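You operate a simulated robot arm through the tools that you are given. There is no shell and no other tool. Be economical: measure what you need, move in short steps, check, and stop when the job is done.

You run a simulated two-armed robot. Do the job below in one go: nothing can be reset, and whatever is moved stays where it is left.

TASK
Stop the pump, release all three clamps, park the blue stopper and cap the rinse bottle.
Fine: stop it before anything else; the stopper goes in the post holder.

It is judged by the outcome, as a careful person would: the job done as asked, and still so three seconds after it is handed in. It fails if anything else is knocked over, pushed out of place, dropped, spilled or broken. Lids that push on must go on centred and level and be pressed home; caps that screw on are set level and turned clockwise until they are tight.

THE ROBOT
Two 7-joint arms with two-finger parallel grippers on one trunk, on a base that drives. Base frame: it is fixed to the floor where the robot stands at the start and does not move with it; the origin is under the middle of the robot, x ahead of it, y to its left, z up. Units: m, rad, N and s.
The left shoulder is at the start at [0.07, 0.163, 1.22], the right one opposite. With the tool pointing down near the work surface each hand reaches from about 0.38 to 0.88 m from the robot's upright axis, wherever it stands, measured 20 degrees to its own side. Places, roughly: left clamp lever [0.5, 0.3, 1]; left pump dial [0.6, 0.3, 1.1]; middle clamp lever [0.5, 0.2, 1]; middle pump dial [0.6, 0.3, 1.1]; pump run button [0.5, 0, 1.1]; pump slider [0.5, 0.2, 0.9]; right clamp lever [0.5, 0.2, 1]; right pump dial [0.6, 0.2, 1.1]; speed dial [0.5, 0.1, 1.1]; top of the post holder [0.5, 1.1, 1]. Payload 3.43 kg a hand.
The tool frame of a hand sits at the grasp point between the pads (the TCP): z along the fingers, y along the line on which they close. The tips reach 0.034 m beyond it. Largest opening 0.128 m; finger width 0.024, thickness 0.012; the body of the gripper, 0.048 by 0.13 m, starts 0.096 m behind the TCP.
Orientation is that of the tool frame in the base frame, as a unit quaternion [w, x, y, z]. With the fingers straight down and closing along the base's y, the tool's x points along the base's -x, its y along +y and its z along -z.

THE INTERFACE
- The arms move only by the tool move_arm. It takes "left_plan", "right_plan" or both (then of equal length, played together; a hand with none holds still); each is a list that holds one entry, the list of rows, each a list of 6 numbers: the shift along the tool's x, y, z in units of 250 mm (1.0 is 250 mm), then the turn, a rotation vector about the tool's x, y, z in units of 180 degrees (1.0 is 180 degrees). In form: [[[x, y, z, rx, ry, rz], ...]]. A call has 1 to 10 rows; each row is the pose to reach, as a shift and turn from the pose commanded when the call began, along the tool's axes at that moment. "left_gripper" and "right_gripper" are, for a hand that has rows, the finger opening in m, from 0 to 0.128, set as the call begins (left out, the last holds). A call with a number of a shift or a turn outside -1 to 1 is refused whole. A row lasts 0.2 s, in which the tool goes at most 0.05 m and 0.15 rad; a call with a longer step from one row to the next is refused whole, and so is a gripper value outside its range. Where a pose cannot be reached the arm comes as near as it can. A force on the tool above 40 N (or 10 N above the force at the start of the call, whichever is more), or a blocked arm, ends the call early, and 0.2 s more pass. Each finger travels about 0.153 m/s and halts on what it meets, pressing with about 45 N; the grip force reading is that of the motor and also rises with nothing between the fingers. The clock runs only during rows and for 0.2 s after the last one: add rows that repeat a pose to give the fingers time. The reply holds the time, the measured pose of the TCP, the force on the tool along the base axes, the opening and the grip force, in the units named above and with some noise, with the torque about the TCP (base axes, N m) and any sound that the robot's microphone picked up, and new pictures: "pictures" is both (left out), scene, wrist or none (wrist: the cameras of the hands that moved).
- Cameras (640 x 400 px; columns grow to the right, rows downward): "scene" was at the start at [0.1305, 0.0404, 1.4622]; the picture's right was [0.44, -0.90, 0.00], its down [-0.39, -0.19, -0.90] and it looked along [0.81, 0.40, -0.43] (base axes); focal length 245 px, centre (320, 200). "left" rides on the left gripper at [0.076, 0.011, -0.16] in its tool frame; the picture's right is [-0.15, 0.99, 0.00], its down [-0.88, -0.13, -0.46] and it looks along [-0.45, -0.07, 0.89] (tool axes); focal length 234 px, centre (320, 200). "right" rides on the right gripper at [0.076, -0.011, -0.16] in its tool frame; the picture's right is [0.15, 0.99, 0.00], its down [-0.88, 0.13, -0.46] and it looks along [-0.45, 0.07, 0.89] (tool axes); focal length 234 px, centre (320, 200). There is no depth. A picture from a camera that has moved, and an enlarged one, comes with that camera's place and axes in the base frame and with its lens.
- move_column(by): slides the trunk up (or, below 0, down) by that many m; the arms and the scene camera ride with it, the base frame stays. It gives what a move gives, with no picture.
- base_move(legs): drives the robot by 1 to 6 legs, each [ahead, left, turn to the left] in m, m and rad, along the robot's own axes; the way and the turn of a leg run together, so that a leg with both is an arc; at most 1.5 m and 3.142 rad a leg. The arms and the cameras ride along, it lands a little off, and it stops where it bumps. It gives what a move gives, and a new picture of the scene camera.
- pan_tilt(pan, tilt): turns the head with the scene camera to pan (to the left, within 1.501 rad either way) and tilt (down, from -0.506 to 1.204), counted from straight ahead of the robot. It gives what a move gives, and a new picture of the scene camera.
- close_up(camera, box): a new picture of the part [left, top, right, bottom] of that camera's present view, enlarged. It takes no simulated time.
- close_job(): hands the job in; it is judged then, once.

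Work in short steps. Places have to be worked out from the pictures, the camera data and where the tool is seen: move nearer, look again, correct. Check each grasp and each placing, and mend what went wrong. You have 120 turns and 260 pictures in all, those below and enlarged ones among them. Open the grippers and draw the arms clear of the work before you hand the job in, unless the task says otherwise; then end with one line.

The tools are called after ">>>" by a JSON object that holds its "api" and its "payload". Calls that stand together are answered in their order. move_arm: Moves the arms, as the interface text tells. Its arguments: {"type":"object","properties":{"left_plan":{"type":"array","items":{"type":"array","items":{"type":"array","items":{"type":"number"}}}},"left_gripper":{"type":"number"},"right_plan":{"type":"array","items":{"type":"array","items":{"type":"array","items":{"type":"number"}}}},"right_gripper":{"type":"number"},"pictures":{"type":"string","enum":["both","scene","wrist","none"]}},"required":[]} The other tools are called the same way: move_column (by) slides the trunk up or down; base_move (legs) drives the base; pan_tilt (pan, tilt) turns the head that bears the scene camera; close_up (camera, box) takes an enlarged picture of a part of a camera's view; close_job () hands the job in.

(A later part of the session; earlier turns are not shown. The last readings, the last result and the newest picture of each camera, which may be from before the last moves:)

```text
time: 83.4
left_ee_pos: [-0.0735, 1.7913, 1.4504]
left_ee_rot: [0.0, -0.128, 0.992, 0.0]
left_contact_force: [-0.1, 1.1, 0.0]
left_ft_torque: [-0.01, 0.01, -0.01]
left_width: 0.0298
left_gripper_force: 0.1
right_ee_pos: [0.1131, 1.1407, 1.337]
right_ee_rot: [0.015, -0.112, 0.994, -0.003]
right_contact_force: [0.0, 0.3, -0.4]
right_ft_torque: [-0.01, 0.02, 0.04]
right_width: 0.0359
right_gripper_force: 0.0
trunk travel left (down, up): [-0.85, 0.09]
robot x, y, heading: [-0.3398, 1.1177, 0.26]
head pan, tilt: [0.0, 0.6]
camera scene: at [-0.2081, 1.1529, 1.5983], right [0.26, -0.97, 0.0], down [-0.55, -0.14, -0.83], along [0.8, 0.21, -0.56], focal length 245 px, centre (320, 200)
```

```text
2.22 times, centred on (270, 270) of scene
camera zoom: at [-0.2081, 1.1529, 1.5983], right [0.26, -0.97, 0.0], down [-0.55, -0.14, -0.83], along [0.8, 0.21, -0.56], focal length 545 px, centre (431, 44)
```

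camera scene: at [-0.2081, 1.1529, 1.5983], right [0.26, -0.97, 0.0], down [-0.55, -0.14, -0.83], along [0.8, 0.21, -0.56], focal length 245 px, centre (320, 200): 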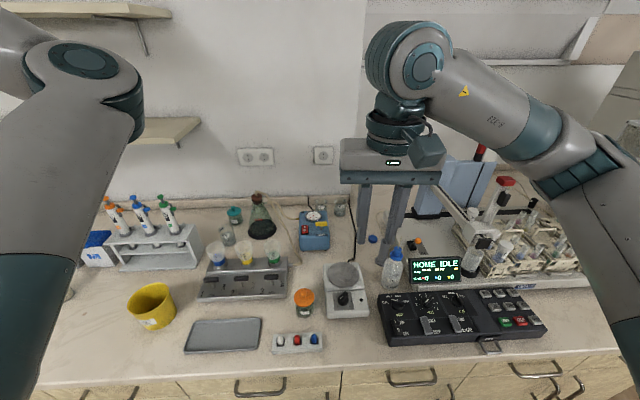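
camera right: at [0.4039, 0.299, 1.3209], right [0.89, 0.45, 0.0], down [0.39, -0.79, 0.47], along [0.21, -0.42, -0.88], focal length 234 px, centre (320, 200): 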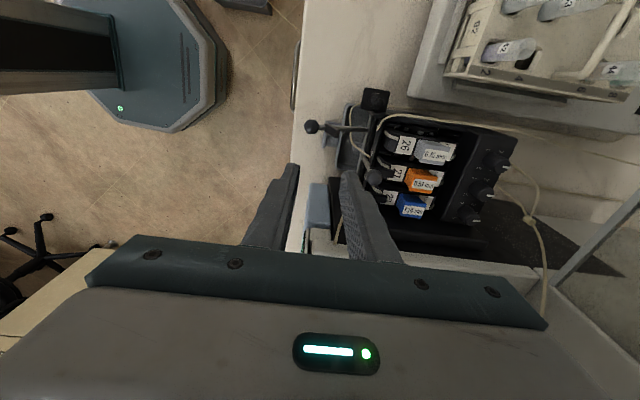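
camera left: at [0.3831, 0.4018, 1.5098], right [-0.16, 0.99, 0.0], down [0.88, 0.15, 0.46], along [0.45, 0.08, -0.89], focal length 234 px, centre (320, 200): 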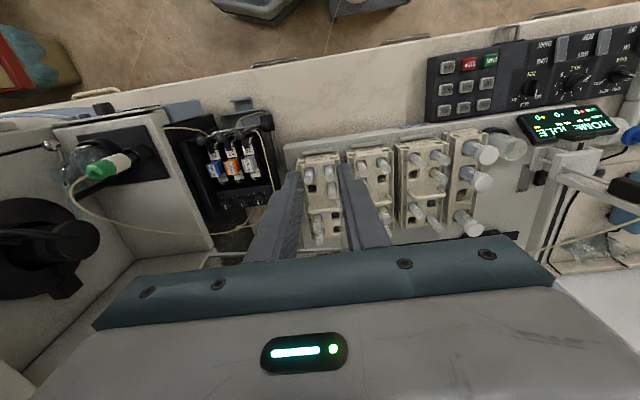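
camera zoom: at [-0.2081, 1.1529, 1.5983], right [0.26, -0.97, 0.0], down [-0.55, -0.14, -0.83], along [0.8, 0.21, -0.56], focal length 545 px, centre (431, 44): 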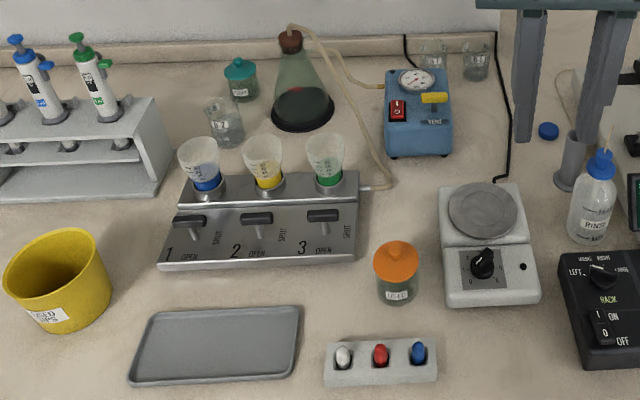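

The bottle is labelled RINSE; the stopper flange is at about (0.378, 1.055, 1.016), the post holder top (0.472, 1.092, 0.98) and the loose blue cap (0.576, 1.131, 0.893). I drive 9 cm closer and lower the trunk for low reach.

>>> {"api": "base_move", "payload": {"legs": [[0.09, 0, 0]]}}

>>> {"api": "move_column", "payload": {"by": -0.1}}

>>> {"api": "pan_tilt", "payload": {"pan": -0.15, "tilt": 0.75}}

>>> {"api": "close_up", "payload": {"camera": "right", "box": [140, 60, 380, 260]}}

```text
time: 84.5
left_ee_pos: [0.0096, 1.8136, 1.452]
left_ee_rot: [0.001, -0.128, 0.992, 0.001]
left_contact_force: [-1.5, -1.0, 1.1]
left_ft_torque: [0.06, -0.07, -0.02]
left_width: 0.0299
left_gripper_force: 0.0
right_ee_pos: [0.1974, 1.1632, 1.3385]
right_ee_rot: [0.019, -0.111, 0.994, -0.002]
right_contact_force: [-0.9, -0.6, 0.6]
right_ft_torque: [0.04, -0.09, 0.0]
right_width: 0.0361
right_gripper_force: 0.0
trunk travel left (down, up): [-0.85, 0.09]
robot x, y, heading: [-0.2538, 1.1435, 0.259]
head pan, tilt: [0.0, 0.6]
camera scene: at [-0.1252, 1.1749, 1.5989], right [0.26, -0.97, 0.0], down [-0.54, -0.14, -0.83], along [0.8, 0.21, -0.56], focal length 245 px, centre (320, 200)
```

scene: 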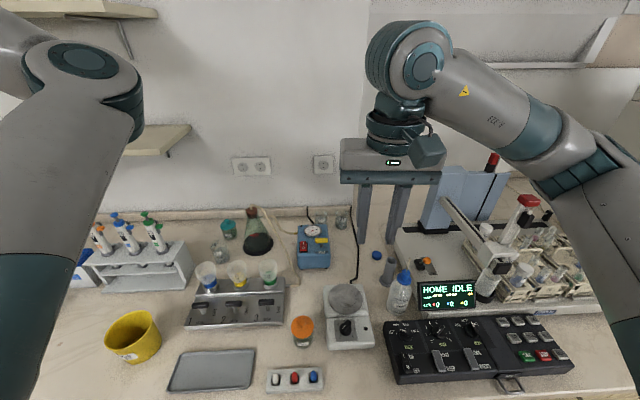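

```text
time: 85.9
left_ee_pos: [0.0157, 1.8157, 1.3489]
left_ee_rot: [-0.001, -0.128, 0.992, 0.001]
left_contact_force: [0.5, -0.6, 0.6]
left_ft_torque: [0.0, 0.0, -0.02]
left_width: 0.03
left_gripper_force: 0.2
right_ee_pos: [0.2027, 1.1652, 1.2377]
right_ee_rot: [0.015, -0.111, 0.994, -0.003]
right_contact_force: [0.0, 0.5, -0.6]
right_ft_torque: [0.01, 0.02, 0.02]
right_width: 0.0359
right_gripper_force: 0.0
trunk travel left (down, up): [-0.75, 0.19]
robot x, y, heading: [-0.2478, 1.1406, 0.259]
head pan, tilt: [0.0, 0.6]
```

```text
time: 86.6
left_ee_pos: [0.0142, 1.8157, 1.3494]
left_ee_rot: [0.0, -0.128, 0.992, 0.002]
left_contact_force: [-0.6, 0.3, -0.1]
left_ft_torque: [-0.01, 0.01, 0.01]
left_width: 0.0302
left_gripper_force: 0.1
right_ee_pos: [0.202, 1.1657, 1.2354]
right_ee_rot: [0.015, -0.111, 0.994, -0.004]
right_contact_force: [-0.6, -0.2, -0.4]
right_ft_torque: [-0.01, -0.02, 0.0]
right_width: 0.0359
right_gripper_force: 0.0
trunk travel left (down, up): [-0.75, 0.19]
robot x, y, heading: [-0.253, 1.1403, 0.261]
head pan, tilt: [-0.15, 0.75]
camera scene: at [-0.1219, 1.1632, 1.4853], right [0.11, -0.99, 0.0], down [-0.68, -0.07, -0.73], along [0.73, 0.08, -0.68], focal length 245 px, centre (320, 200)
```

scene: 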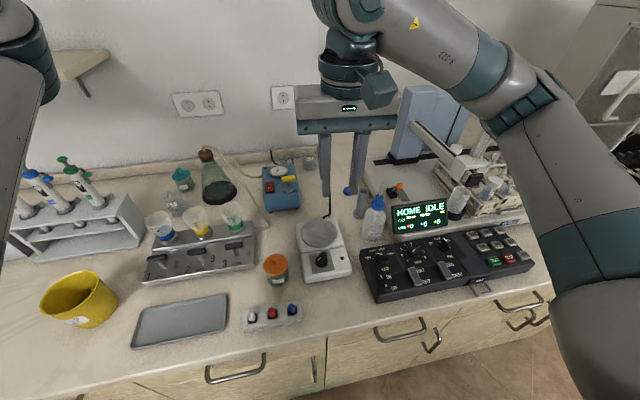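

```text
2.00 times, centred on (260, 160) of right
camera zoom: at [0.1248, 1.1372, 1.3935], right [-0.36, 0.93, -0.01], down [0.82, 0.32, 0.48], along [0.45, 0.16, -0.88], focal length 468 px, centre (440, 280)
```

zoom: 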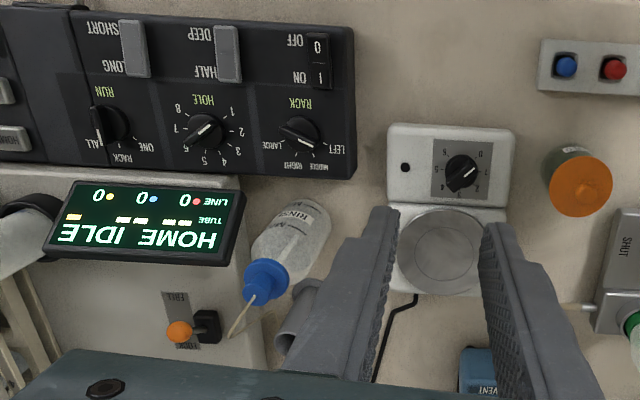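

>>> {"api": "close_up", "payload": {"camera": "scene", "box": [330, 170, 430, 260]}}

>>> {"api": "close_up", "payload": {"camera": "right", "box": [240, 160, 330, 240]}}

```text
4.44 times, centred on (380, 215) of scene
camera zoom: at [-0.1219, 1.1632, 1.4853], right [0.11, -0.99, 0.0], down [-0.68, -0.07, -0.73], along [0.73, 0.08, -0.68], focal length 1090 px, centre (53, 133)
```

zoom: 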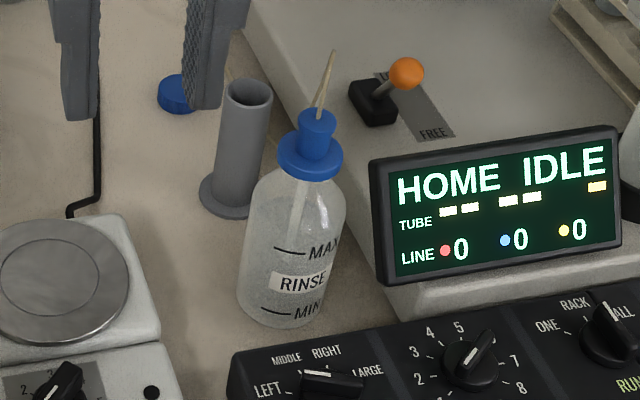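

```text
5.00 times, centred on (285, 200) of right
camera zoom: at [0.1248, 1.1372, 1.3935], right [-0.36, 0.93, -0.01], down [0.82, 0.32, 0.48], along [0.45, 0.16, -0.88], focal length 1171 px, centre (495, 200)
```

zoom: 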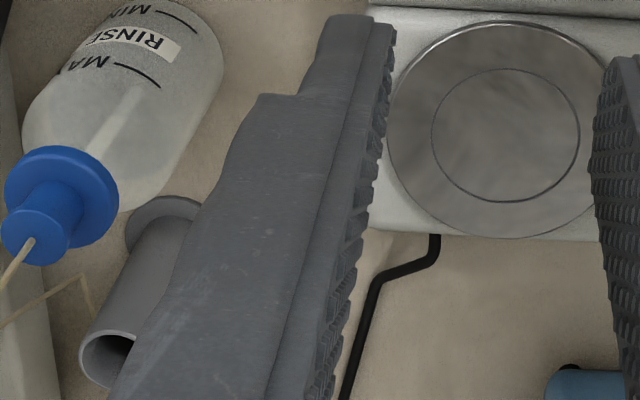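

The stopper carries a dip tube, so it must be lifted high before parking. I move the right hand above the stopper (est. (0.366, 1.061), knob top z≈1.058), high enough to clear its line.

>>> {"api": "move_arm", "payload": {"right_plan": [[[-0.09, -0.09, 0.0, 0, 0.002, 0], [-0.18, -0.185, 0.0, 0, 0.004, 0], [-0.27, -0.277, 0.0, 0, 0.006, 0], [-0.36, -0.37, 0.03, 0, 0.008, 0], [-0.45, -0.46, 0.08, 0, 0.0098, 0], [-0.548, -0.554, 0.12, 0, 0.0098, 0], [-0.548, -0.554, 0.12, 0, 0.0098, 0]]], "right_gripper": 0.06, "pictures": "both"}}

>>> {"api": "close_up", "payload": {"camera": "right", "box": [220, 120, 420, 260]}}

>>> {"api": "close_up", "payload": {"camera": "scene", "box": [330, 170, 430, 260]}}

```text
time: 88.2
left_ee_pos: [0.0144, 1.8166, 1.3487]
left_ee_rot: [0.0, -0.128, 0.992, 0.0]
left_contact_force: [-0.5, 0.8, -0.1]
left_ft_torque: [0.01, -0.01, -0.01]
left_width: 0.0301
left_gripper_force: 0.1
right_ee_pos: [0.3654, 1.0597, 1.2115]
right_ee_rot: [0.0, -0.112, 0.994, -0.006]
right_contact_force: [-0.3, 0.2, 0.4]
right_ft_torque: [0.01, -0.02, -0.01]
right_width: 0.0601
right_gripper_force: 0.1
trunk travel left (down, up): [-0.75, 0.19]
robot x, y, heading: [-0.2496, 1.1414, 0.261]
head pan, tilt: [-0.15, 0.75]
camera scene: at [-0.1225, 1.1634, 1.4853], right [0.11, -0.99, 0.0], down [-0.68, -0.07, -0.73], along [0.73, 0.08, -0.68], focal length 245 px, centre (320, 200)
camera right: at [0.2929, 1.0328, 1.3709], right [-0.36, 0.93, -0.01], down [0.83, 0.33, 0.45], along [0.43, 0.16, -0.89], focal length 234 px, centre (320, 200)
```

scene: 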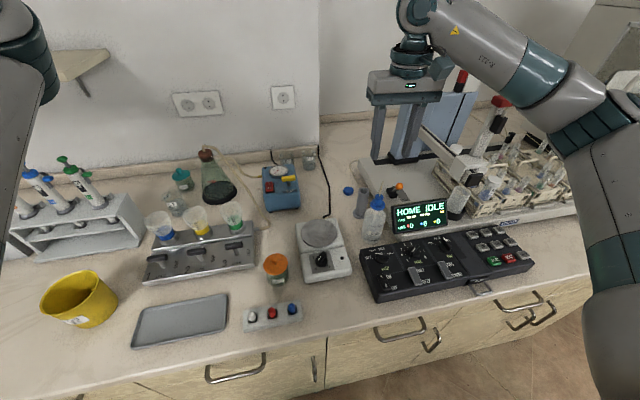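
right: 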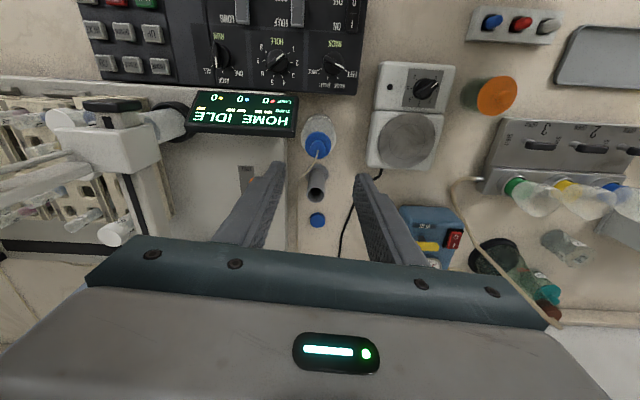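

```text
2.86 times, centred on (320, 190) of right
camera zoom: at [0.2929, 1.0328, 1.3709], right [-0.36, 0.93, -0.01], down [0.83, 0.33, 0.45], along [0.43, 0.16, -0.89], focal length 669 px, centre (320, 229)
```

zoom: 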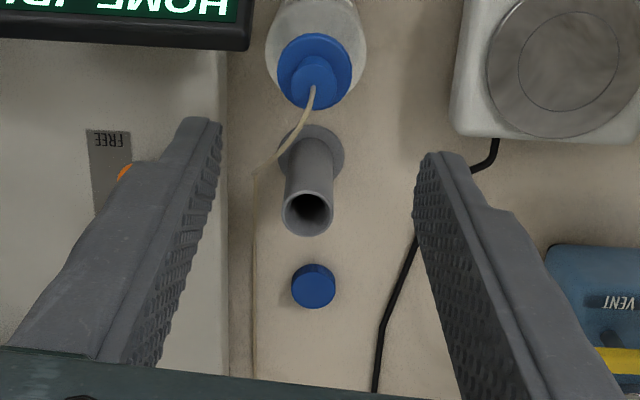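

```text
4.44 times, centred on (380, 215) of scene
camera zoom: at [-0.1225, 1.1634, 1.4853], right [0.11, -0.99, 0.0], down [-0.68, -0.07, -0.73], along [0.73, 0.08, -0.68], focal length 1090 px, centre (53, 133)
```

zoom: 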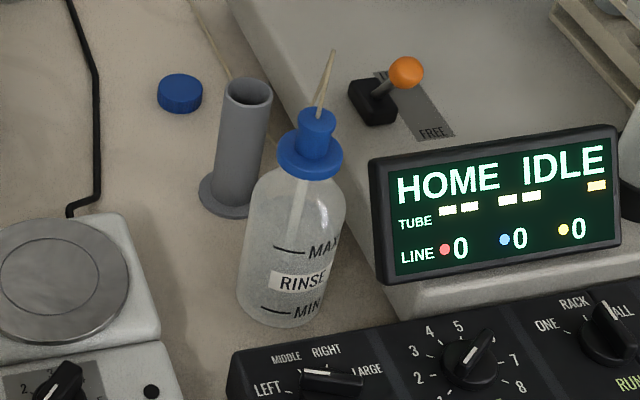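

Now well triangulated: stopper knob top (0.370, 1.0605, 1.054), post opening (0.466, 1.093, 0.989), cap (0.569, 1.135, 0.90). The display corner is close, so I narrow the opening to 38 mm and descend partway.

>>> {"api": "move_arm", "payload": {"right_plan": [[[-0.019, 0.002, 0.0, 0, 0, 0], [-0.019, 0.002, 0.15, 0, 0, 0], [-0.019, 0.002, 0.3, 0, 0, 0], [-0.019, 0.002, 0.43, 0, 0, 0], [-0.019, 0.002, 0.43, 0, 0, 0]]], "right_gripper": 0.038, "pictures": "none"}}

>>> {"api": "close_up", "payload": {"camera": "right", "box": [240, 110, 400, 230]}}

>>> {"api": "close_up", "payload": {"camera": "scene", "box": [330, 170, 430, 260]}}

```text
time: 89.4
left_ee_pos: [0.0143, 1.8149, 1.35]
left_ee_rot: [0.0, -0.128, 0.992, 0.002]
left_contact_force: [0.0, 0.9, -0.2]
left_ft_torque: [0.0, 0.0, 0.01]
left_width: 0.0299
left_gripper_force: 0.1
right_ee_pos: [0.3691, 1.0596, 1.1039]
right_ee_rot: [0.001, -0.11, 0.994, -0.005]
right_contact_force: [0.5, 0.4, 0.7]
right_ft_torque: [-0.04, 0.02, 0.0]
right_width: 0.0378
right_gripper_force: 0.0
trunk travel left (down, up): [-0.75, 0.19]
robot x, y, heading: [-0.2523, 1.137, 0.26]
head pan, tilt: [-0.15, 0.75]
```

```text
3.33 times, centred on (320, 170) of right
camera zoom: at [0.2976, 1.0333, 1.2633], right [-0.36, 0.93, -0.01], down [0.83, 0.33, 0.45], along [0.43, 0.16, -0.89], focal length 781 px, centre (320, 300)
```

zoom: 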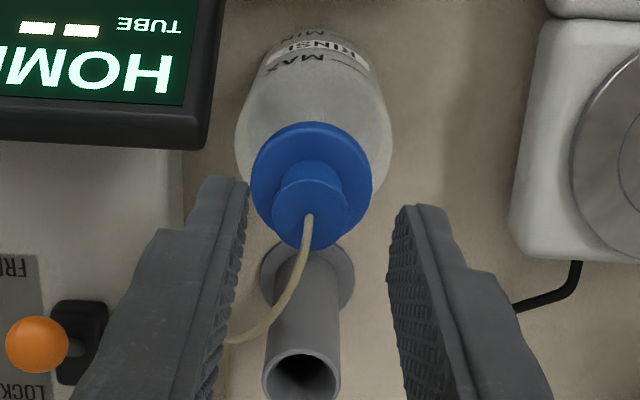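

```text
4.44 times, centred on (380, 215) of scene
camera zoom: at [-0.1222, 1.1631, 1.4853], right [0.11, -0.99, 0.0], down [-0.68, -0.07, -0.73], along [0.73, 0.08, -0.68], focal length 1090 px, centre (53, 133)
```

zoom: 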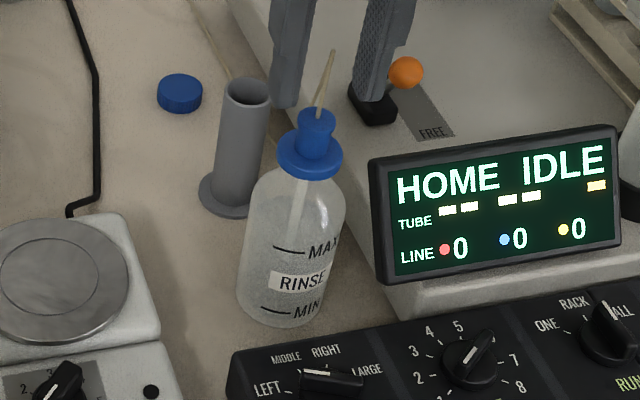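

Centred over the knob. Descend to grip height.

>>> {"api": "move_arm", "payload": {"right_plan": [[[-0.006, 0, 0.05, 0, 0, 0], [-0.006, 0, 0.1, 0, 0, 0], [-0.006, 0, 0.158, 0, 0, 0], [-0.006, 0, 0.158, 0, 0, 0]]], "pictures": "none"}}

>>> {"api": "close_up", "payload": {"camera": "right", "box": [240, 110, 400, 230]}}

>>> {"api": "close_up", "payload": {"camera": "scene", "box": [330, 170, 430, 260]}}

```text
time: 90.4
left_ee_pos: [0.0147, 1.8152, 1.3506]
left_ee_rot: [0.0, -0.128, 0.992, 0.0]
left_contact_force: [-0.1, 0.4, -0.9]
left_ft_torque: [0.0, 0.04, -0.02]
left_width: 0.0301
left_gripper_force: 0.1
right_ee_pos: [0.3729, 1.0599, 1.0633]
right_ee_rot: [0.001, -0.111, 0.994, -0.005]
right_contact_force: [-0.1, -0.1, -0.2]
right_ft_torque: [-0.02, -0.01, 0.01]
right_width: 0.0383
right_gripper_force: 0.0
trunk travel left (down, up): [-0.75, 0.19]
robot x, y, heading: [-0.2501, 1.1437, 0.259]
head pan, tilt: [-0.15, 0.75]
```

```text
3.33 times, centred on (320, 170) of right
camera zoom: at [0.3, 1.0336, 1.2233], right [-0.36, 0.93, -0.01], down [0.83, 0.33, 0.45], along [0.43, 0.16, -0.89], focal length 781 px, centre (320, 300)
```

zoom: 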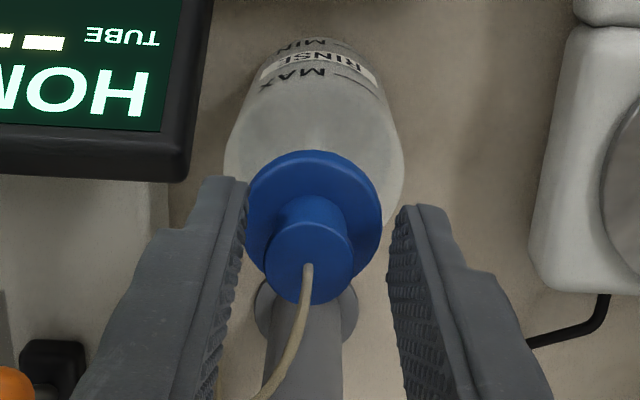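

```text
4.44 times, centred on (380, 215) of scene
camera zoom: at [-0.1221, 1.1631, 1.4852], right [0.11, -0.99, 0.0], down [-0.68, -0.07, -0.73], along [0.73, 0.08, -0.68], focal length 1090 px, centre (53, 133)
```

zoom: 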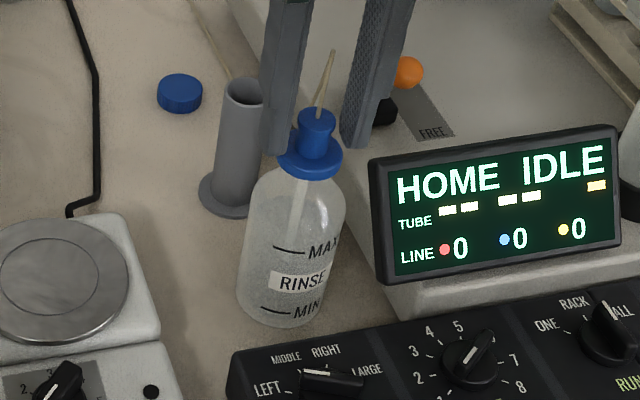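

Fingers straddle the knob. Close on it.

>>> {"api": "move_arm", "payload": {"right_plan": [[[0, 0, 0, 0, 0, 0], [0, 0, 0, 0, 0, 0], [0, 0, 0, 0, 0, 0]]], "right_gripper": 0.012, "pictures": "none"}}

>>> {"api": "close_up", "payload": {"camera": "right", "box": [240, 110, 400, 230]}}

```text
time: 91.2
left_ee_pos: [0.0146, 1.8154, 1.3496]
left_ee_rot: [0.0, -0.128, 0.992, 0.001]
left_contact_force: [-1.0, -0.4, 0.1]
left_ft_torque: [-0.02, -0.03, 0.01]
left_width: 0.03
left_gripper_force: 0.1
right_ee_pos: [0.3728, 1.0606, 1.0641]
right_ee_rot: [0.0, -0.11, 0.994, -0.006]
right_contact_force: [0.6, 0.5, -0.6]
right_ft_torque: [0.01, -0.01, 0.01]
right_width: 0.0175
right_gripper_force: 45.2
trunk travel left (down, up): [-0.75, 0.19]
robot x, y, heading: [-0.2468, 1.1454, 0.257]
head pan, tilt: [-0.15, 0.75]
```

```text
3.33 times, centred on (320, 170) of right
camera zoom: at [0.3001, 1.0335, 1.2235], right [-0.36, 0.93, -0.01], down [0.83, 0.33, 0.45], along [0.43, 0.16, -0.89], focal length 781 px, centre (320, 300)
```

zoom: 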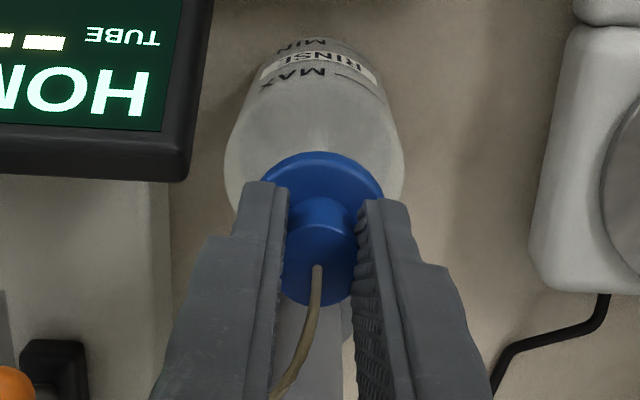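

Gripped at 17.5 mm (waist of the knob). I lift 15 mm to see if it comes out without the bottle.

>>> {"api": "move_arm", "payload": {"right_plan": [[[0, 0, -0.02, 0, 0, 0], [0, 0, -0.04, 0, 0, 0], [0, 0, -0.06, 0, 0, 0]]], "pictures": "none"}}

>>> {"api": "close_up", "payload": {"camera": "scene", "box": [330, 170, 430, 260]}}

```text
time: 92.0
left_ee_pos: [0.0141, 1.8154, 1.3496]
left_ee_rot: [0.0, -0.128, 0.992, 0.001]
left_contact_force: [-1.0, -0.2, -0.2]
left_ft_torque: [-0.01, -0.02, 0.03]
left_width: 0.0299
left_gripper_force: 0.1
right_ee_pos: [0.373, 1.06, 1.0791]
right_ee_rot: [-0.001, -0.11, 0.994, -0.006]
right_contact_force: [0.6, -0.2, -0.8]
right_ft_torque: [-0.02, -0.02, 0.0]
right_width: 0.018
right_gripper_force: 44.9
trunk travel left (down, up): [-0.75, 0.19]
robot x, y, heading: [-0.2504, 1.1412, 0.256]
head pan, tilt: [-0.15, 0.75]
```

```text
4.44 times, centred on (380, 215) of scene
camera zoom: at [-0.122, 1.1631, 1.4852], right [0.11, -0.99, 0.0], down [-0.68, -0.07, -0.73], along [0.73, 0.08, -0.68], focal length 1090 px, centre (53, 133)
```

zoom: 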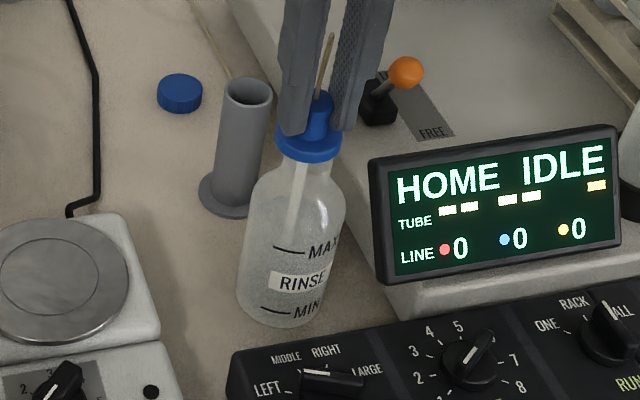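

The stopper rises and the bottle stays. Lift straight up further.

>>> {"api": "move_arm", "payload": {"right_plan": [[[0, 0, -0.08, 0, 0, 0], [0, 0, -0.16, 0, 0, 0], [0, 0, -0.24, 0, 0, 0], [0, 0, -0.32, 0, 0, 0], [0, 0, -0.4, 0, 0, 0], [0, 0, -0.48, 0, 0, 0], [0, 0, -0.56, 0, 0, 0], [0, 0, -0.56, 0, 0, 0]]], "pictures": "none"}}

>>> {"api": "close_up", "payload": {"camera": "scene", "box": [320, 130, 440, 260]}}

>>> {"api": "close_up", "payload": {"camera": "right", "box": [220, 90, 420, 240]}}

```text
time: 93.8
left_ee_pos: [0.0153, 1.815, 1.3502]
left_ee_rot: [-0.001, -0.128, 0.992, 0.001]
left_contact_force: [0.4, -0.7, 1.0]
left_ft_torque: [-0.03, -0.01, 0.0]
left_width: 0.03
left_gripper_force: 0.0
right_ee_pos: [0.3721, 1.0628, 1.2194]
right_ee_rot: [-0.001, -0.11, 0.994, -0.004]
right_contact_force: [-0.2, -0.1, -0.6]
right_ft_torque: [0.02, 0.01, 0.0]
right_width: 0.0181
right_gripper_force: 44.6
trunk travel left (down, up): [-0.75, 0.19]
robot x, y, heading: [-0.2515, 1.1383, 0.261]
head pan, tilt: [-0.15, 0.75]
```

```text
3.08 times, centred on (380, 195) of scene
camera zoom: at [-0.1217, 1.1629, 1.4852], right [0.11, -0.99, 0.0], down [-0.68, -0.07, -0.73], along [0.73, 0.08, -0.68], focal length 754 px, centre (135, 215)
```

zoom: 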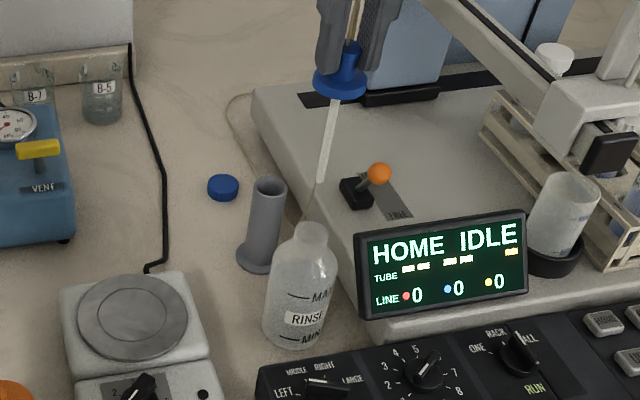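

```text
2.67 times, centred on (320, 165) of right
camera zoom: at [0.3004, 1.036, 1.3798], right [-0.36, 0.93, -0.01], down [0.83, 0.33, 0.45], along [0.43, 0.16, -0.89], focal length 624 px, centre (320, 293)
```

zoom: 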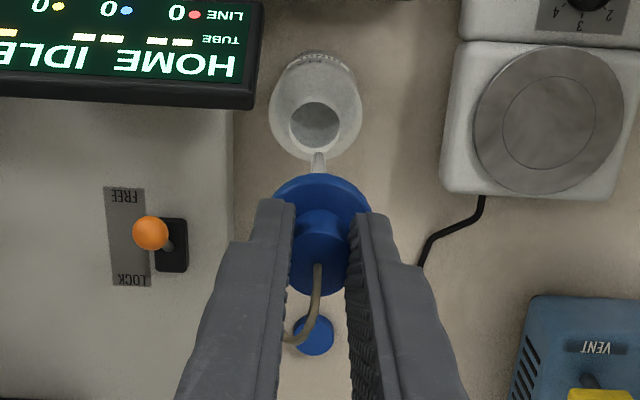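

The dip tube is free, its end at z≈1.08, well above bottle and post. I move across to above the post opening.

>>> {"api": "move_arm", "payload": {"right_plan": [[[-0.06, 0.005, 0, 0, 0, 0], [-0.14, 0.012, 0, 0, 0, 0], [-0.22, 0.018, 0, 0, 0, 0], [-0.3, 0.025, 0, 0, 0, 0], [-0.37, 0.03, 0, 0, 0, 0], [-0.4, 0.033, 0, 0, 0, 0], [-0.4, 0.033, 0, 0, 0, 0], [-0.4, 0.033, 0, 0, 0, 0]]], "pictures": "none"}}

>>> {"api": "close_up", "payload": {"camera": "scene", "box": [330, 130, 430, 230]}}

>>> {"api": "close_up", "payload": {"camera": "right", "box": [220, 90, 420, 240]}}

```text
time: 95.6
left_ee_pos: [0.0136, 1.8161, 1.349]
left_ee_rot: [0.0, -0.128, 0.992, 0.001]
left_contact_force: [-0.9, -0.1, -0.4]
left_ft_torque: [0.02, 0.02, -0.03]
left_width: 0.0299
left_gripper_force: 0.1
right_ee_pos: [0.4685, 1.0942, 1.2222]
right_ee_rot: [0.0, -0.11, 0.994, -0.005]
right_contact_force: [-0.2, 0.3, -0.4]
right_ft_torque: [-0.03, -0.01, 0.02]
right_width: 0.0176
right_gripper_force: 44.8
trunk travel left (down, up): [-0.75, 0.19]
robot x, y, heading: [-0.2488, 1.1397, 0.254]
head pan, tilt: [-0.15, 0.75]
```

```text
4.00 times, centred on (380, 180) of scene
camera zoom: at [-0.1219, 1.1632, 1.4852], right [0.11, -0.99, 0.0], down [-0.68, -0.07, -0.73], along [0.73, 0.08, -0.68], focal length 981 px, centre (80, 280)
```

zoom: 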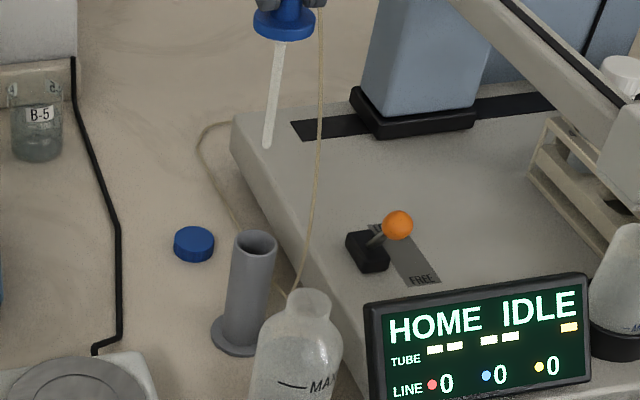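

```text
2.67 times, centred on (320, 165) of right
camera zoom: at [0.3967, 1.0671, 1.3795], right [-0.36, 0.93, -0.01], down [0.83, 0.33, 0.45], along [0.43, 0.16, -0.89], focal length 624 px, centre (320, 293)
```

zoom: 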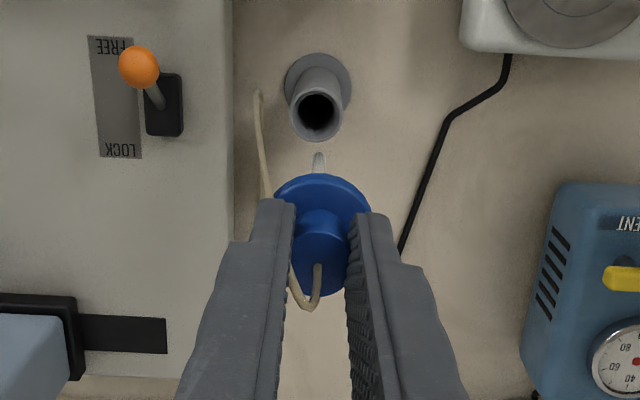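

Tip and opening line up within about 2–3 mm. I lower until the tip is just above the opening and check.

>>> {"api": "move_arm", "payload": {"right_plan": [[[0.006, -0.004, 0.06, 0, 0, 0], [0.006, -0.004, 0.12, 0, 0, 0], [0.006, -0.004, 0.18, 0, 0, 0], [0.006, -0.004, 0.24, 0, 0, 0], [0.006, -0.004, 0.28, 0, 0, 0], [0.006, -0.004, 0.28, 0, 0, 0], [0.006, -0.004, 0.28, 0, 0, 0]]], "pictures": "none"}}

>>> {"api": "close_up", "payload": {"camera": "scene", "box": [340, 140, 420, 220]}}

>>> {"api": "close_up", "payload": {"camera": "right", "box": [260, 100, 380, 190]}}

```text
time: 97.2
left_ee_pos: [0.015, 1.8145, 1.3495]
left_ee_rot: [0.0, -0.128, 0.992, 0.001]
left_contact_force: [-0.5, -0.3, -0.4]
left_ft_torque: [0.01, 0.01, -0.01]
left_width: 0.03
left_gripper_force: 0.1
right_ee_pos: [0.4667, 1.0897, 1.1504]
right_ee_rot: [0.0, -0.111, 0.994, -0.005]
right_contact_force: [0.4, 0.1, -0.5]
right_ft_torque: [0.04, 0.01, -0.01]
right_width: 0.0176
right_gripper_force: 45.0
trunk travel left (down, up): [-0.75, 0.19]
robot x, y, heading: [-0.2525, 1.1474, 0.262]
head pan, tilt: [-0.15, 0.75]
```

```text
5.00 times, centred on (380, 180) of scene
camera zoom: at [-0.1219, 1.163, 1.4852], right [0.11, -0.99, 0.0], down [-0.68, -0.07, -0.73], along [0.73, 0.08, -0.68], focal length 1226 px, centre (20, 300)
```

zoom: 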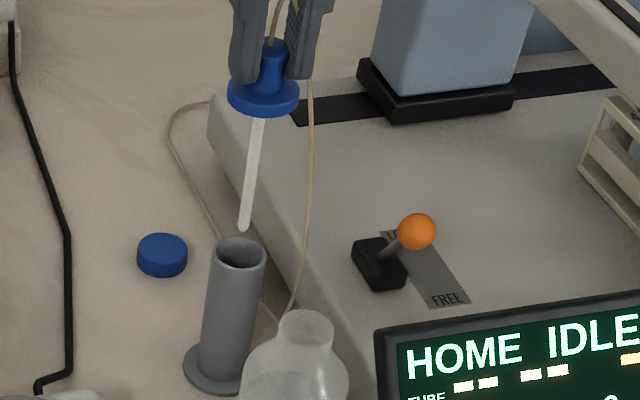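

```text
4.44 times, centred on (320, 145) of right
camera zoom: at [0.3954, 1.0638, 1.3092], right [-0.36, 0.93, -0.01], down [0.83, 0.33, 0.45], along [0.43, 0.16, -0.89], focal length 1041 px, centre (320, 444)
```

zoom: 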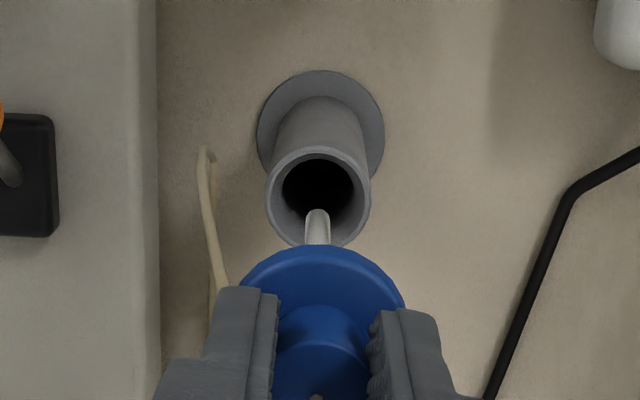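

Alignment good in both views. Lower into the post, stopping short of the flange seating.

>>> {"api": "move_arm", "payload": {"right_plan": [[[0, 0, 0.06, 0, 0, 0], [0, 0, 0.12, 0, 0, 0], [0, 0, 0.18, 0, 0, 0], [0, 0, 0.24, 0, 0, 0], [0, 0, 0.3, 0, 0, 0], [0, 0, 0.36, 0, 0, 0], [0, 0, 0.4, 0, 0, 0], [0, 0, 0.4, 0, 0, 0]]], "pictures": "none"}}

>>> {"api": "close_up", "payload": {"camera": "scene", "box": [340, 140, 420, 220]}}

>>> {"api": "close_up", "payload": {"camera": "right", "box": [260, 100, 380, 190]}}

```text
time: 99.0
left_ee_pos: [0.0153, 1.8151, 1.3505]
left_ee_rot: [-0.001, -0.129, 0.992, 0.001]
left_contact_force: [0.2, -0.5, 0.5]
left_ft_torque: [0.01, -0.02, 0.03]
left_width: 0.03
left_gripper_force: 0.1
right_ee_pos: [0.4674, 1.0906, 1.049]
right_ee_rot: [0.001, -0.112, 0.994, -0.006]
right_contact_force: [-0.4, 1.0, -0.3]
right_ft_torque: [0.03, 0.02, 0.04]
right_width: 0.0177
right_gripper_force: 44.9
trunk travel left (down, up): [-0.75, 0.19]
robot x, y, heading: [-0.246, 1.1424, 0.258]
head pan, tilt: [-0.15, 0.75]
```

```text
5.00 times, centred on (380, 180) of scene
camera zoom: at [-0.1221, 1.1631, 1.4852], right [0.11, -0.99, 0.0], down [-0.68, -0.07, -0.73], along [0.73, 0.08, -0.68], focal length 1226 px, centre (20, 300)
```

zoom: 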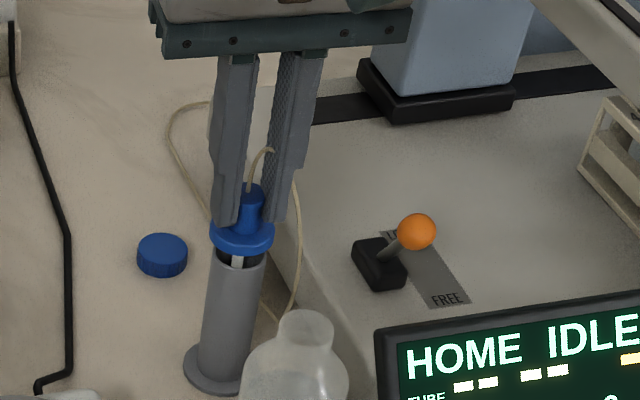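

```text
4.44 times, centred on (320, 145) of right
camera zoom: at [0.3958, 1.0633, 1.2086], right [-0.36, 0.93, -0.01], down [0.83, 0.33, 0.45], along [0.43, 0.16, -0.89], focal length 1041 px, centre (320, 444)
```

zoom: 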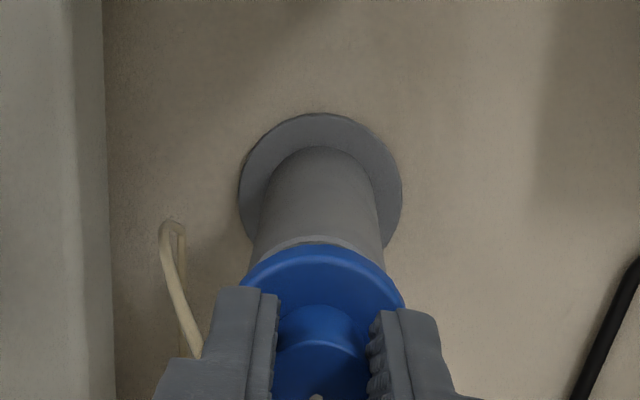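

Going in cleanly. Lower the last ~1.5 cm gently.

>>> {"api": "move_arm", "payload": {"right_plan": [[[0, 0, 0.02, 0, 0, 0], [0, 0, 0.035, 0, 0, 0], [0, 0, 0.048, 0, 0, 0], [0, 0, 0.058, 0, 0, 0]]], "pictures": "none"}}

>>> {"api": "close_up", "payload": {"camera": "scene", "box": [340, 140, 420, 220]}}

```text
time: 100.0
left_ee_pos: [0.0145, 1.8152, 1.3497]
left_ee_rot: [0.0, -0.127, 0.992, 0.001]
left_contact_force: [-0.7, -0.1, -0.4]
left_ft_torque: [0.02, 0.01, 0.01]
left_width: 0.03
left_gripper_force: 0.0
right_ee_pos: [0.4663, 1.09, 1.0351]
right_ee_rot: [0.0, -0.11, 0.994, -0.004]
right_contact_force: [-0.2, 0.0, -0.2]
right_ft_torque: [-0.04, 0.0, -0.01]
right_width: 0.0177
right_gripper_force: 45.5
trunk travel left (down, up): [-0.75, 0.19]
robot x, y, heading: [-0.2508, 1.1407, 0.256]
head pan, tilt: [-0.15, 0.75]
```

```text
5.00 times, centred on (380, 180) of scene
camera zoom: at [-0.1221, 1.163, 1.4853], right [0.11, -0.99, 0.0], down [-0.68, -0.07, -0.73], along [0.73, 0.08, -0.68], focal length 1226 px, centre (20, 300)
```

zoom: 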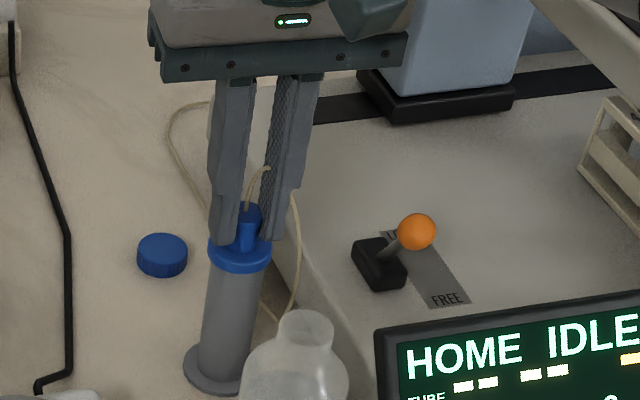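

Almost seated; a few more millimetres until contact.

>>> {"api": "move_arm", "payload": {"right_plan": [[[0, 0, 0.008, 0, 0, 0], [0, 0, 0.016, 0, 0, 0], [0, 0, 0.024, 0, 0, 0]]], "pictures": "none"}}

>>> {"api": "close_up", "payload": {"camera": "scene", "box": [340, 140, 420, 220]}}

```text
time: 100.8
left_ee_pos: [0.0125, 1.815, 1.3504]
left_ee_rot: [0.001, -0.128, 0.992, 0.0]
left_contact_force: [0.7, 0.3, 0.1]
left_ft_torque: [-0.01, -0.04, 0.0]
left_width: 0.03
left_gripper_force: 0.0
right_ee_pos: [0.4666, 1.09, 1.0342]
right_ee_rot: [0.004, -0.11, 0.994, -0.004]
right_contact_force: [6.8, -1.8, 33.0]
right_ft_torque: [0.12, -0.18, -0.06]
right_width: 0.0182
right_gripper_force: 45.5
trunk travel left (down, up): [-0.75, 0.19]
robot x, y, heading: [-0.2477, 1.1422, 0.254]
head pan, tilt: [-0.15, 0.75]
```

```text
5.00 times, centred on (380, 180) of scene
camera zoom: at [-0.1255, 1.1631, 1.4861], right [0.11, -0.99, 0.0], down [-0.68, -0.07, -0.73], along [0.73, 0.08, -0.68], focal length 1226 px, centre (20, 300)
```

zoom: 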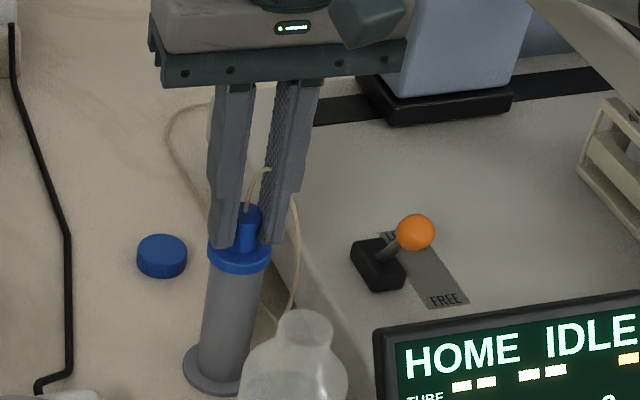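

Seated (33 N). I relieve the press, then open and rise.

>>> {"api": "move_arm", "payload": {"right_plan": [[[0, 0, -0.01, 0, 0, 0], [0, 0, -0.02, 0, 0, 0]]], "pictures": "none"}}

>>> {"api": "move_arm", "payload": {"right_plan": [[[0, 0, 0, 0, 0, 0], [0, 0, 0, 0, 0, 0], [0, 0, -0.05, 0, 0, 0], [0, 0, -0.2, 0, 0, 0], [0, 0, -0.38, 0, 0, 0], [0, 0, -0.55, 0, 0, 0], [0, 0, -0.55, 0, 0, 0]]], "right_gripper": 0.044, "pictures": "both"}}

>>> {"api": "close_up", "payload": {"camera": "scene", "box": [330, 150, 430, 260]}}

>>> {"api": "close_up", "payload": {"camera": "right", "box": [220, 90, 420, 240]}}

```text
time: 101.4
left_ee_pos: [0.0136, 1.8153, 1.3497]
left_ee_rot: [0.0, -0.127, 0.992, 0.001]
left_contact_force: [-0.7, -1.5, 0.4]
left_ft_torque: [0.02, 0.01, -0.03]
left_width: 0.0299
left_gripper_force: 0.0
right_ee_pos: [0.4664, 1.0899, 1.0341]
right_ee_rot: [0.0, -0.111, 0.994, -0.006]
right_contact_force: [5.8, 0.2, 16.1]
right_ft_torque: [0.16, -0.51, -0.1]
right_width: 0.0181
right_gripper_force: 44.7
trunk travel left (down, up): [-0.75, 0.19]
robot x, y, heading: [-0.252, 1.1421, 0.261]
head pan, tilt: [-0.15, 0.75]
```

```text
time: 103.0
left_ee_pos: [0.0152, 1.8146, 1.3492]
left_ee_rot: [-0.001, -0.128, 0.992, 0.001]
left_contact_force: [0.3, 0.4, 0.1]
left_ft_torque: [0.0, 0.01, 0.01]
left_width: 0.0302
left_gripper_force: 0.1
right_ee_pos: [0.4676, 1.0917, 1.1695]
right_ee_rot: [0.0, -0.112, 0.994, -0.004]
right_contact_force: [0.0, 0.9, -0.4]
right_ft_torque: [0.0, 0.03, 0.02]
right_width: 0.0441
right_gripper_force: 0.1
trunk travel left (down, up): [-0.75, 0.19]
robot x, y, heading: [-0.2506, 1.1424, 0.255]
head pan, tilt: [-0.15, 0.75]
camera scene: at [-0.1216, 1.1628, 1.4852], right [0.11, -0.99, 0.0], down [-0.68, -0.07, -0.73], along [0.73, 0.08, -0.68], focal length 245 px, centre (320, 200)
camera right: at [0.3953, 1.0652, 1.3295], right [-0.36, 0.93, -0.01], down [0.83, 0.33, 0.45], along [0.43, 0.16, -0.89], focal length 234 px, centre (320, 200)
```

scene: 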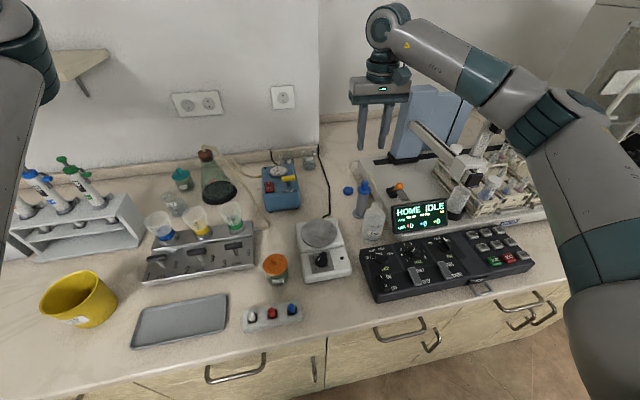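
right: 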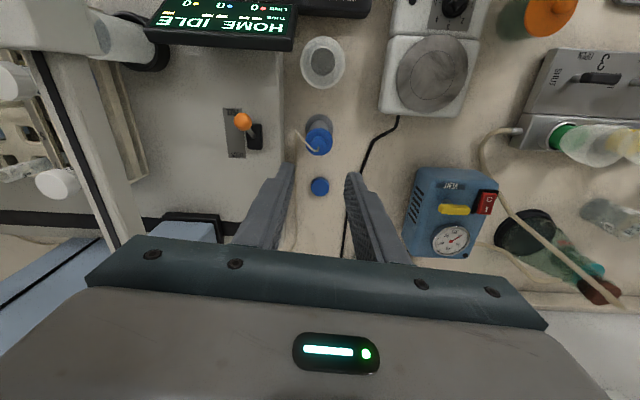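

```text
3.64 times, centred on (380, 205) of scene
camera zoom: at [-0.1216, 1.1628, 1.4852], right [0.11, -0.99, 0.0], down [-0.68, -0.07, -0.73], along [0.73, 0.08, -0.68], focal length 892 px, centre (102, 182)
```

zoom: 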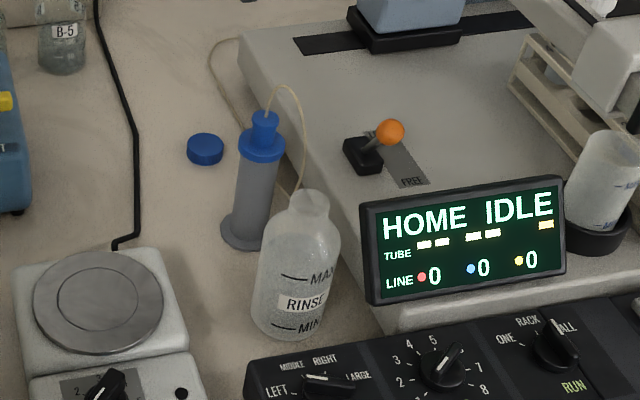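

```text
2.67 times, centred on (320, 165) of right
camera zoom: at [0.3953, 1.0652, 1.3295], right [-0.36, 0.93, -0.01], down [0.83, 0.33, 0.45], along [0.43, 0.16, -0.89], focal length 624 px, centre (320, 293)
```

zoom: 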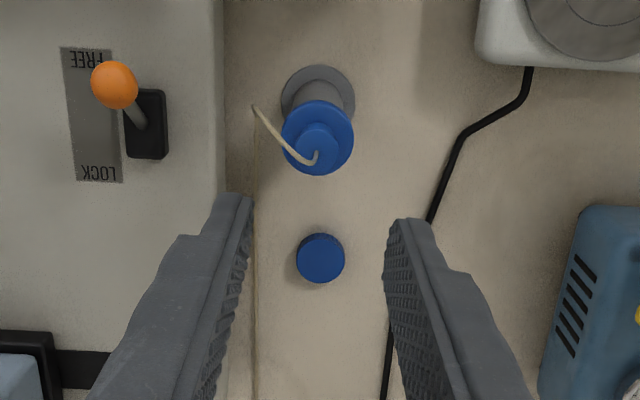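

The stopper is parked level. Now I examine the cap and the bottle neck (threads or not).

>>> {"api": "close_up", "payload": {"camera": "right", "box": [290, 20, 360, 100]}}

>>> {"api": "close_up", "payload": {"camera": "scene", "box": [335, 175, 395, 235]}}

>>> {"api": "close_up", "payload": {"camera": "right", "box": [295, 160, 345, 210]}}

```text
5.00 times, centred on (325, 60) of right
camera zoom: at [0.3953, 1.0652, 1.3295], right [-0.36, 0.93, -0.01], down [0.83, 0.33, 0.45], along [0.43, 0.16, -0.89], focal length 1171 px, centre (295, 900)
```

zoom: 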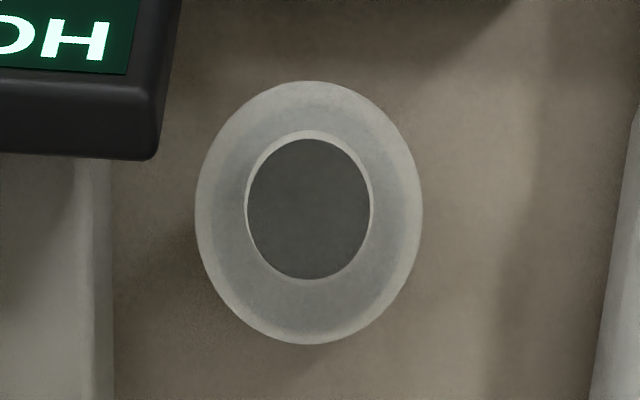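

```text
6.67 times, centred on (365, 205) of scene
camera zoom: at [-0.1216, 1.1628, 1.4852], right [0.11, -0.99, 0.0], down [-0.68, -0.07, -0.73], along [0.73, 0.08, -0.68], focal length 1635 px, centre (20, 167)
```

zoom: 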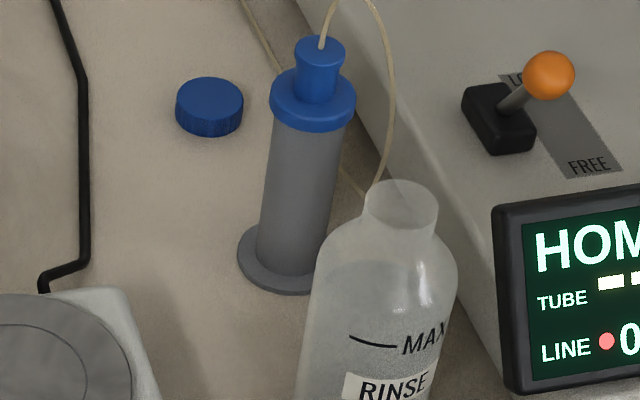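

```text
8.00 times, centred on (320, 185) of right
camera zoom: at [0.3953, 1.0652, 1.3295], right [-0.36, 0.93, -0.01], down [0.83, 0.33, 0.45], along [0.43, 0.16, -0.89], focal length 1873 px, centre (320, 320)
```

zoom: 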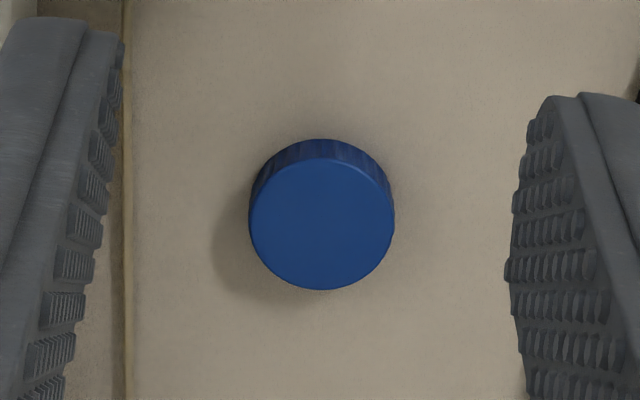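

Ribbed side: a screw cap (about 37 mm). Cap at (0.577, 1.137), top z≈0.895; bottle neck top (0.376, 1.061, 1.018). I go above the cap, pre-rotating the hand counter-clockwise for a longer tightening stroke.

>>> {"api": "move_arm", "payload": {"right_plan": [[[-0.066, 0.011, 0, 0, 0, -0.038], [-0.133, 0.023, 0, 0, 0, -0.076], [-0.2, 0.034, 0, 0, 0, -0.114], [-0.266, 0.046, 0, 0, 0, -0.152], [-0.333, 0.058, 0, 0, 0, -0.19], [-0.4, 0.07, 0, 0, 0, -0.228], [-0.466, 0.081, 0, 0, 0, -0.265], [-0.466, 0.081, 0, 0, 0, -0.265], [-0.466, 0.081, 0, 0, 0, -0.265]]], "right_gripper": 0.05, "pictures": "both"}}

>>> {"api": "close_up", "payload": {"camera": "right", "box": [220, 90, 420, 240]}}

```text
time: 105.0
left_ee_pos: [0.0127, 1.8111, 1.3513]
left_ee_rot: [0.001, -0.128, 0.992, 0.002]
left_contact_force: [-0.8, -0.7, -0.2]
left_ft_torque: [0.05, 0.01, 0.0]
left_width: 0.0299
left_gripper_force: 0.1
right_ee_pos: [0.516, 1.0797, 1.174]
right_ee_rot: [-0.003, -0.384, 0.923, 0.001]
right_contact_force: [0.9, -0.4, -0.4]
right_ft_torque: [0.07, 0.02, 0.02]
right_width: 0.0499
right_gripper_force: 0.0
right hand out of reach, approached as far as the arm can: row 5, 6, 7, 8, 9
trunk travel left (down, up): [-0.75, 0.19]
robot x, y, heading: [-0.2511, 1.14, 0.255]
head pan, tilt: [-0.15, 0.75]
camera scene: at [-0.1233, 1.1594, 1.4854], right [0.11, -0.99, 0.0], down [-0.68, -0.07, -0.73], along [0.73, 0.08, -0.68], focal length 245 px, centre (320, 200)
camera right: at [0.4717, 1.0178, 1.3328], right [-0.81, 0.59, 0.0], down [0.53, 0.72, 0.45], along [0.26, 0.37, -0.89], focal length 234 px, centre (320, 200)
```

scene: 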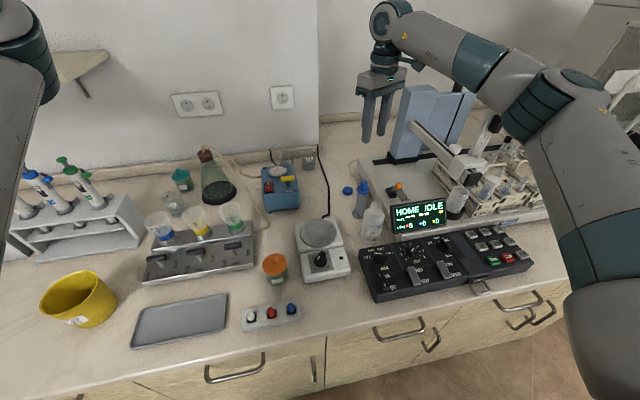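
right: 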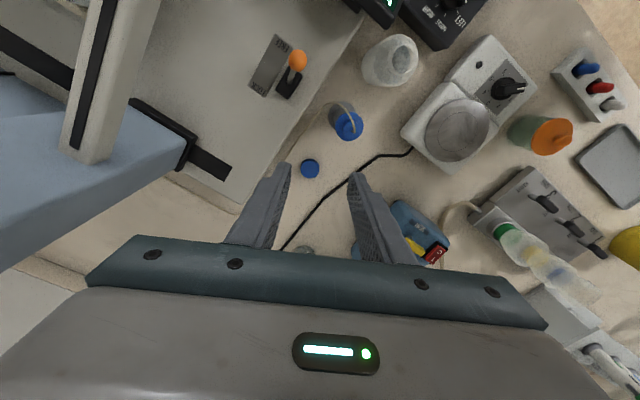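

```text
2.67 times, centred on (320, 165) of right
camera zoom: at [0.4717, 1.0178, 1.3328], right [-0.81, 0.59, 0.0], down [0.53, 0.72, 0.45], along [0.26, 0.37, -0.89], focal length 624 px, centre (320, 293)
```

zoom: 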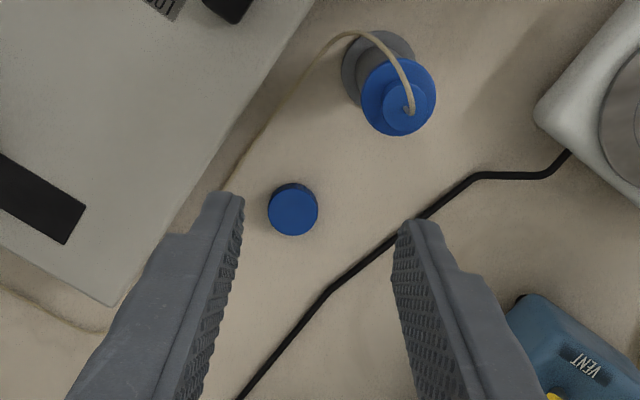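

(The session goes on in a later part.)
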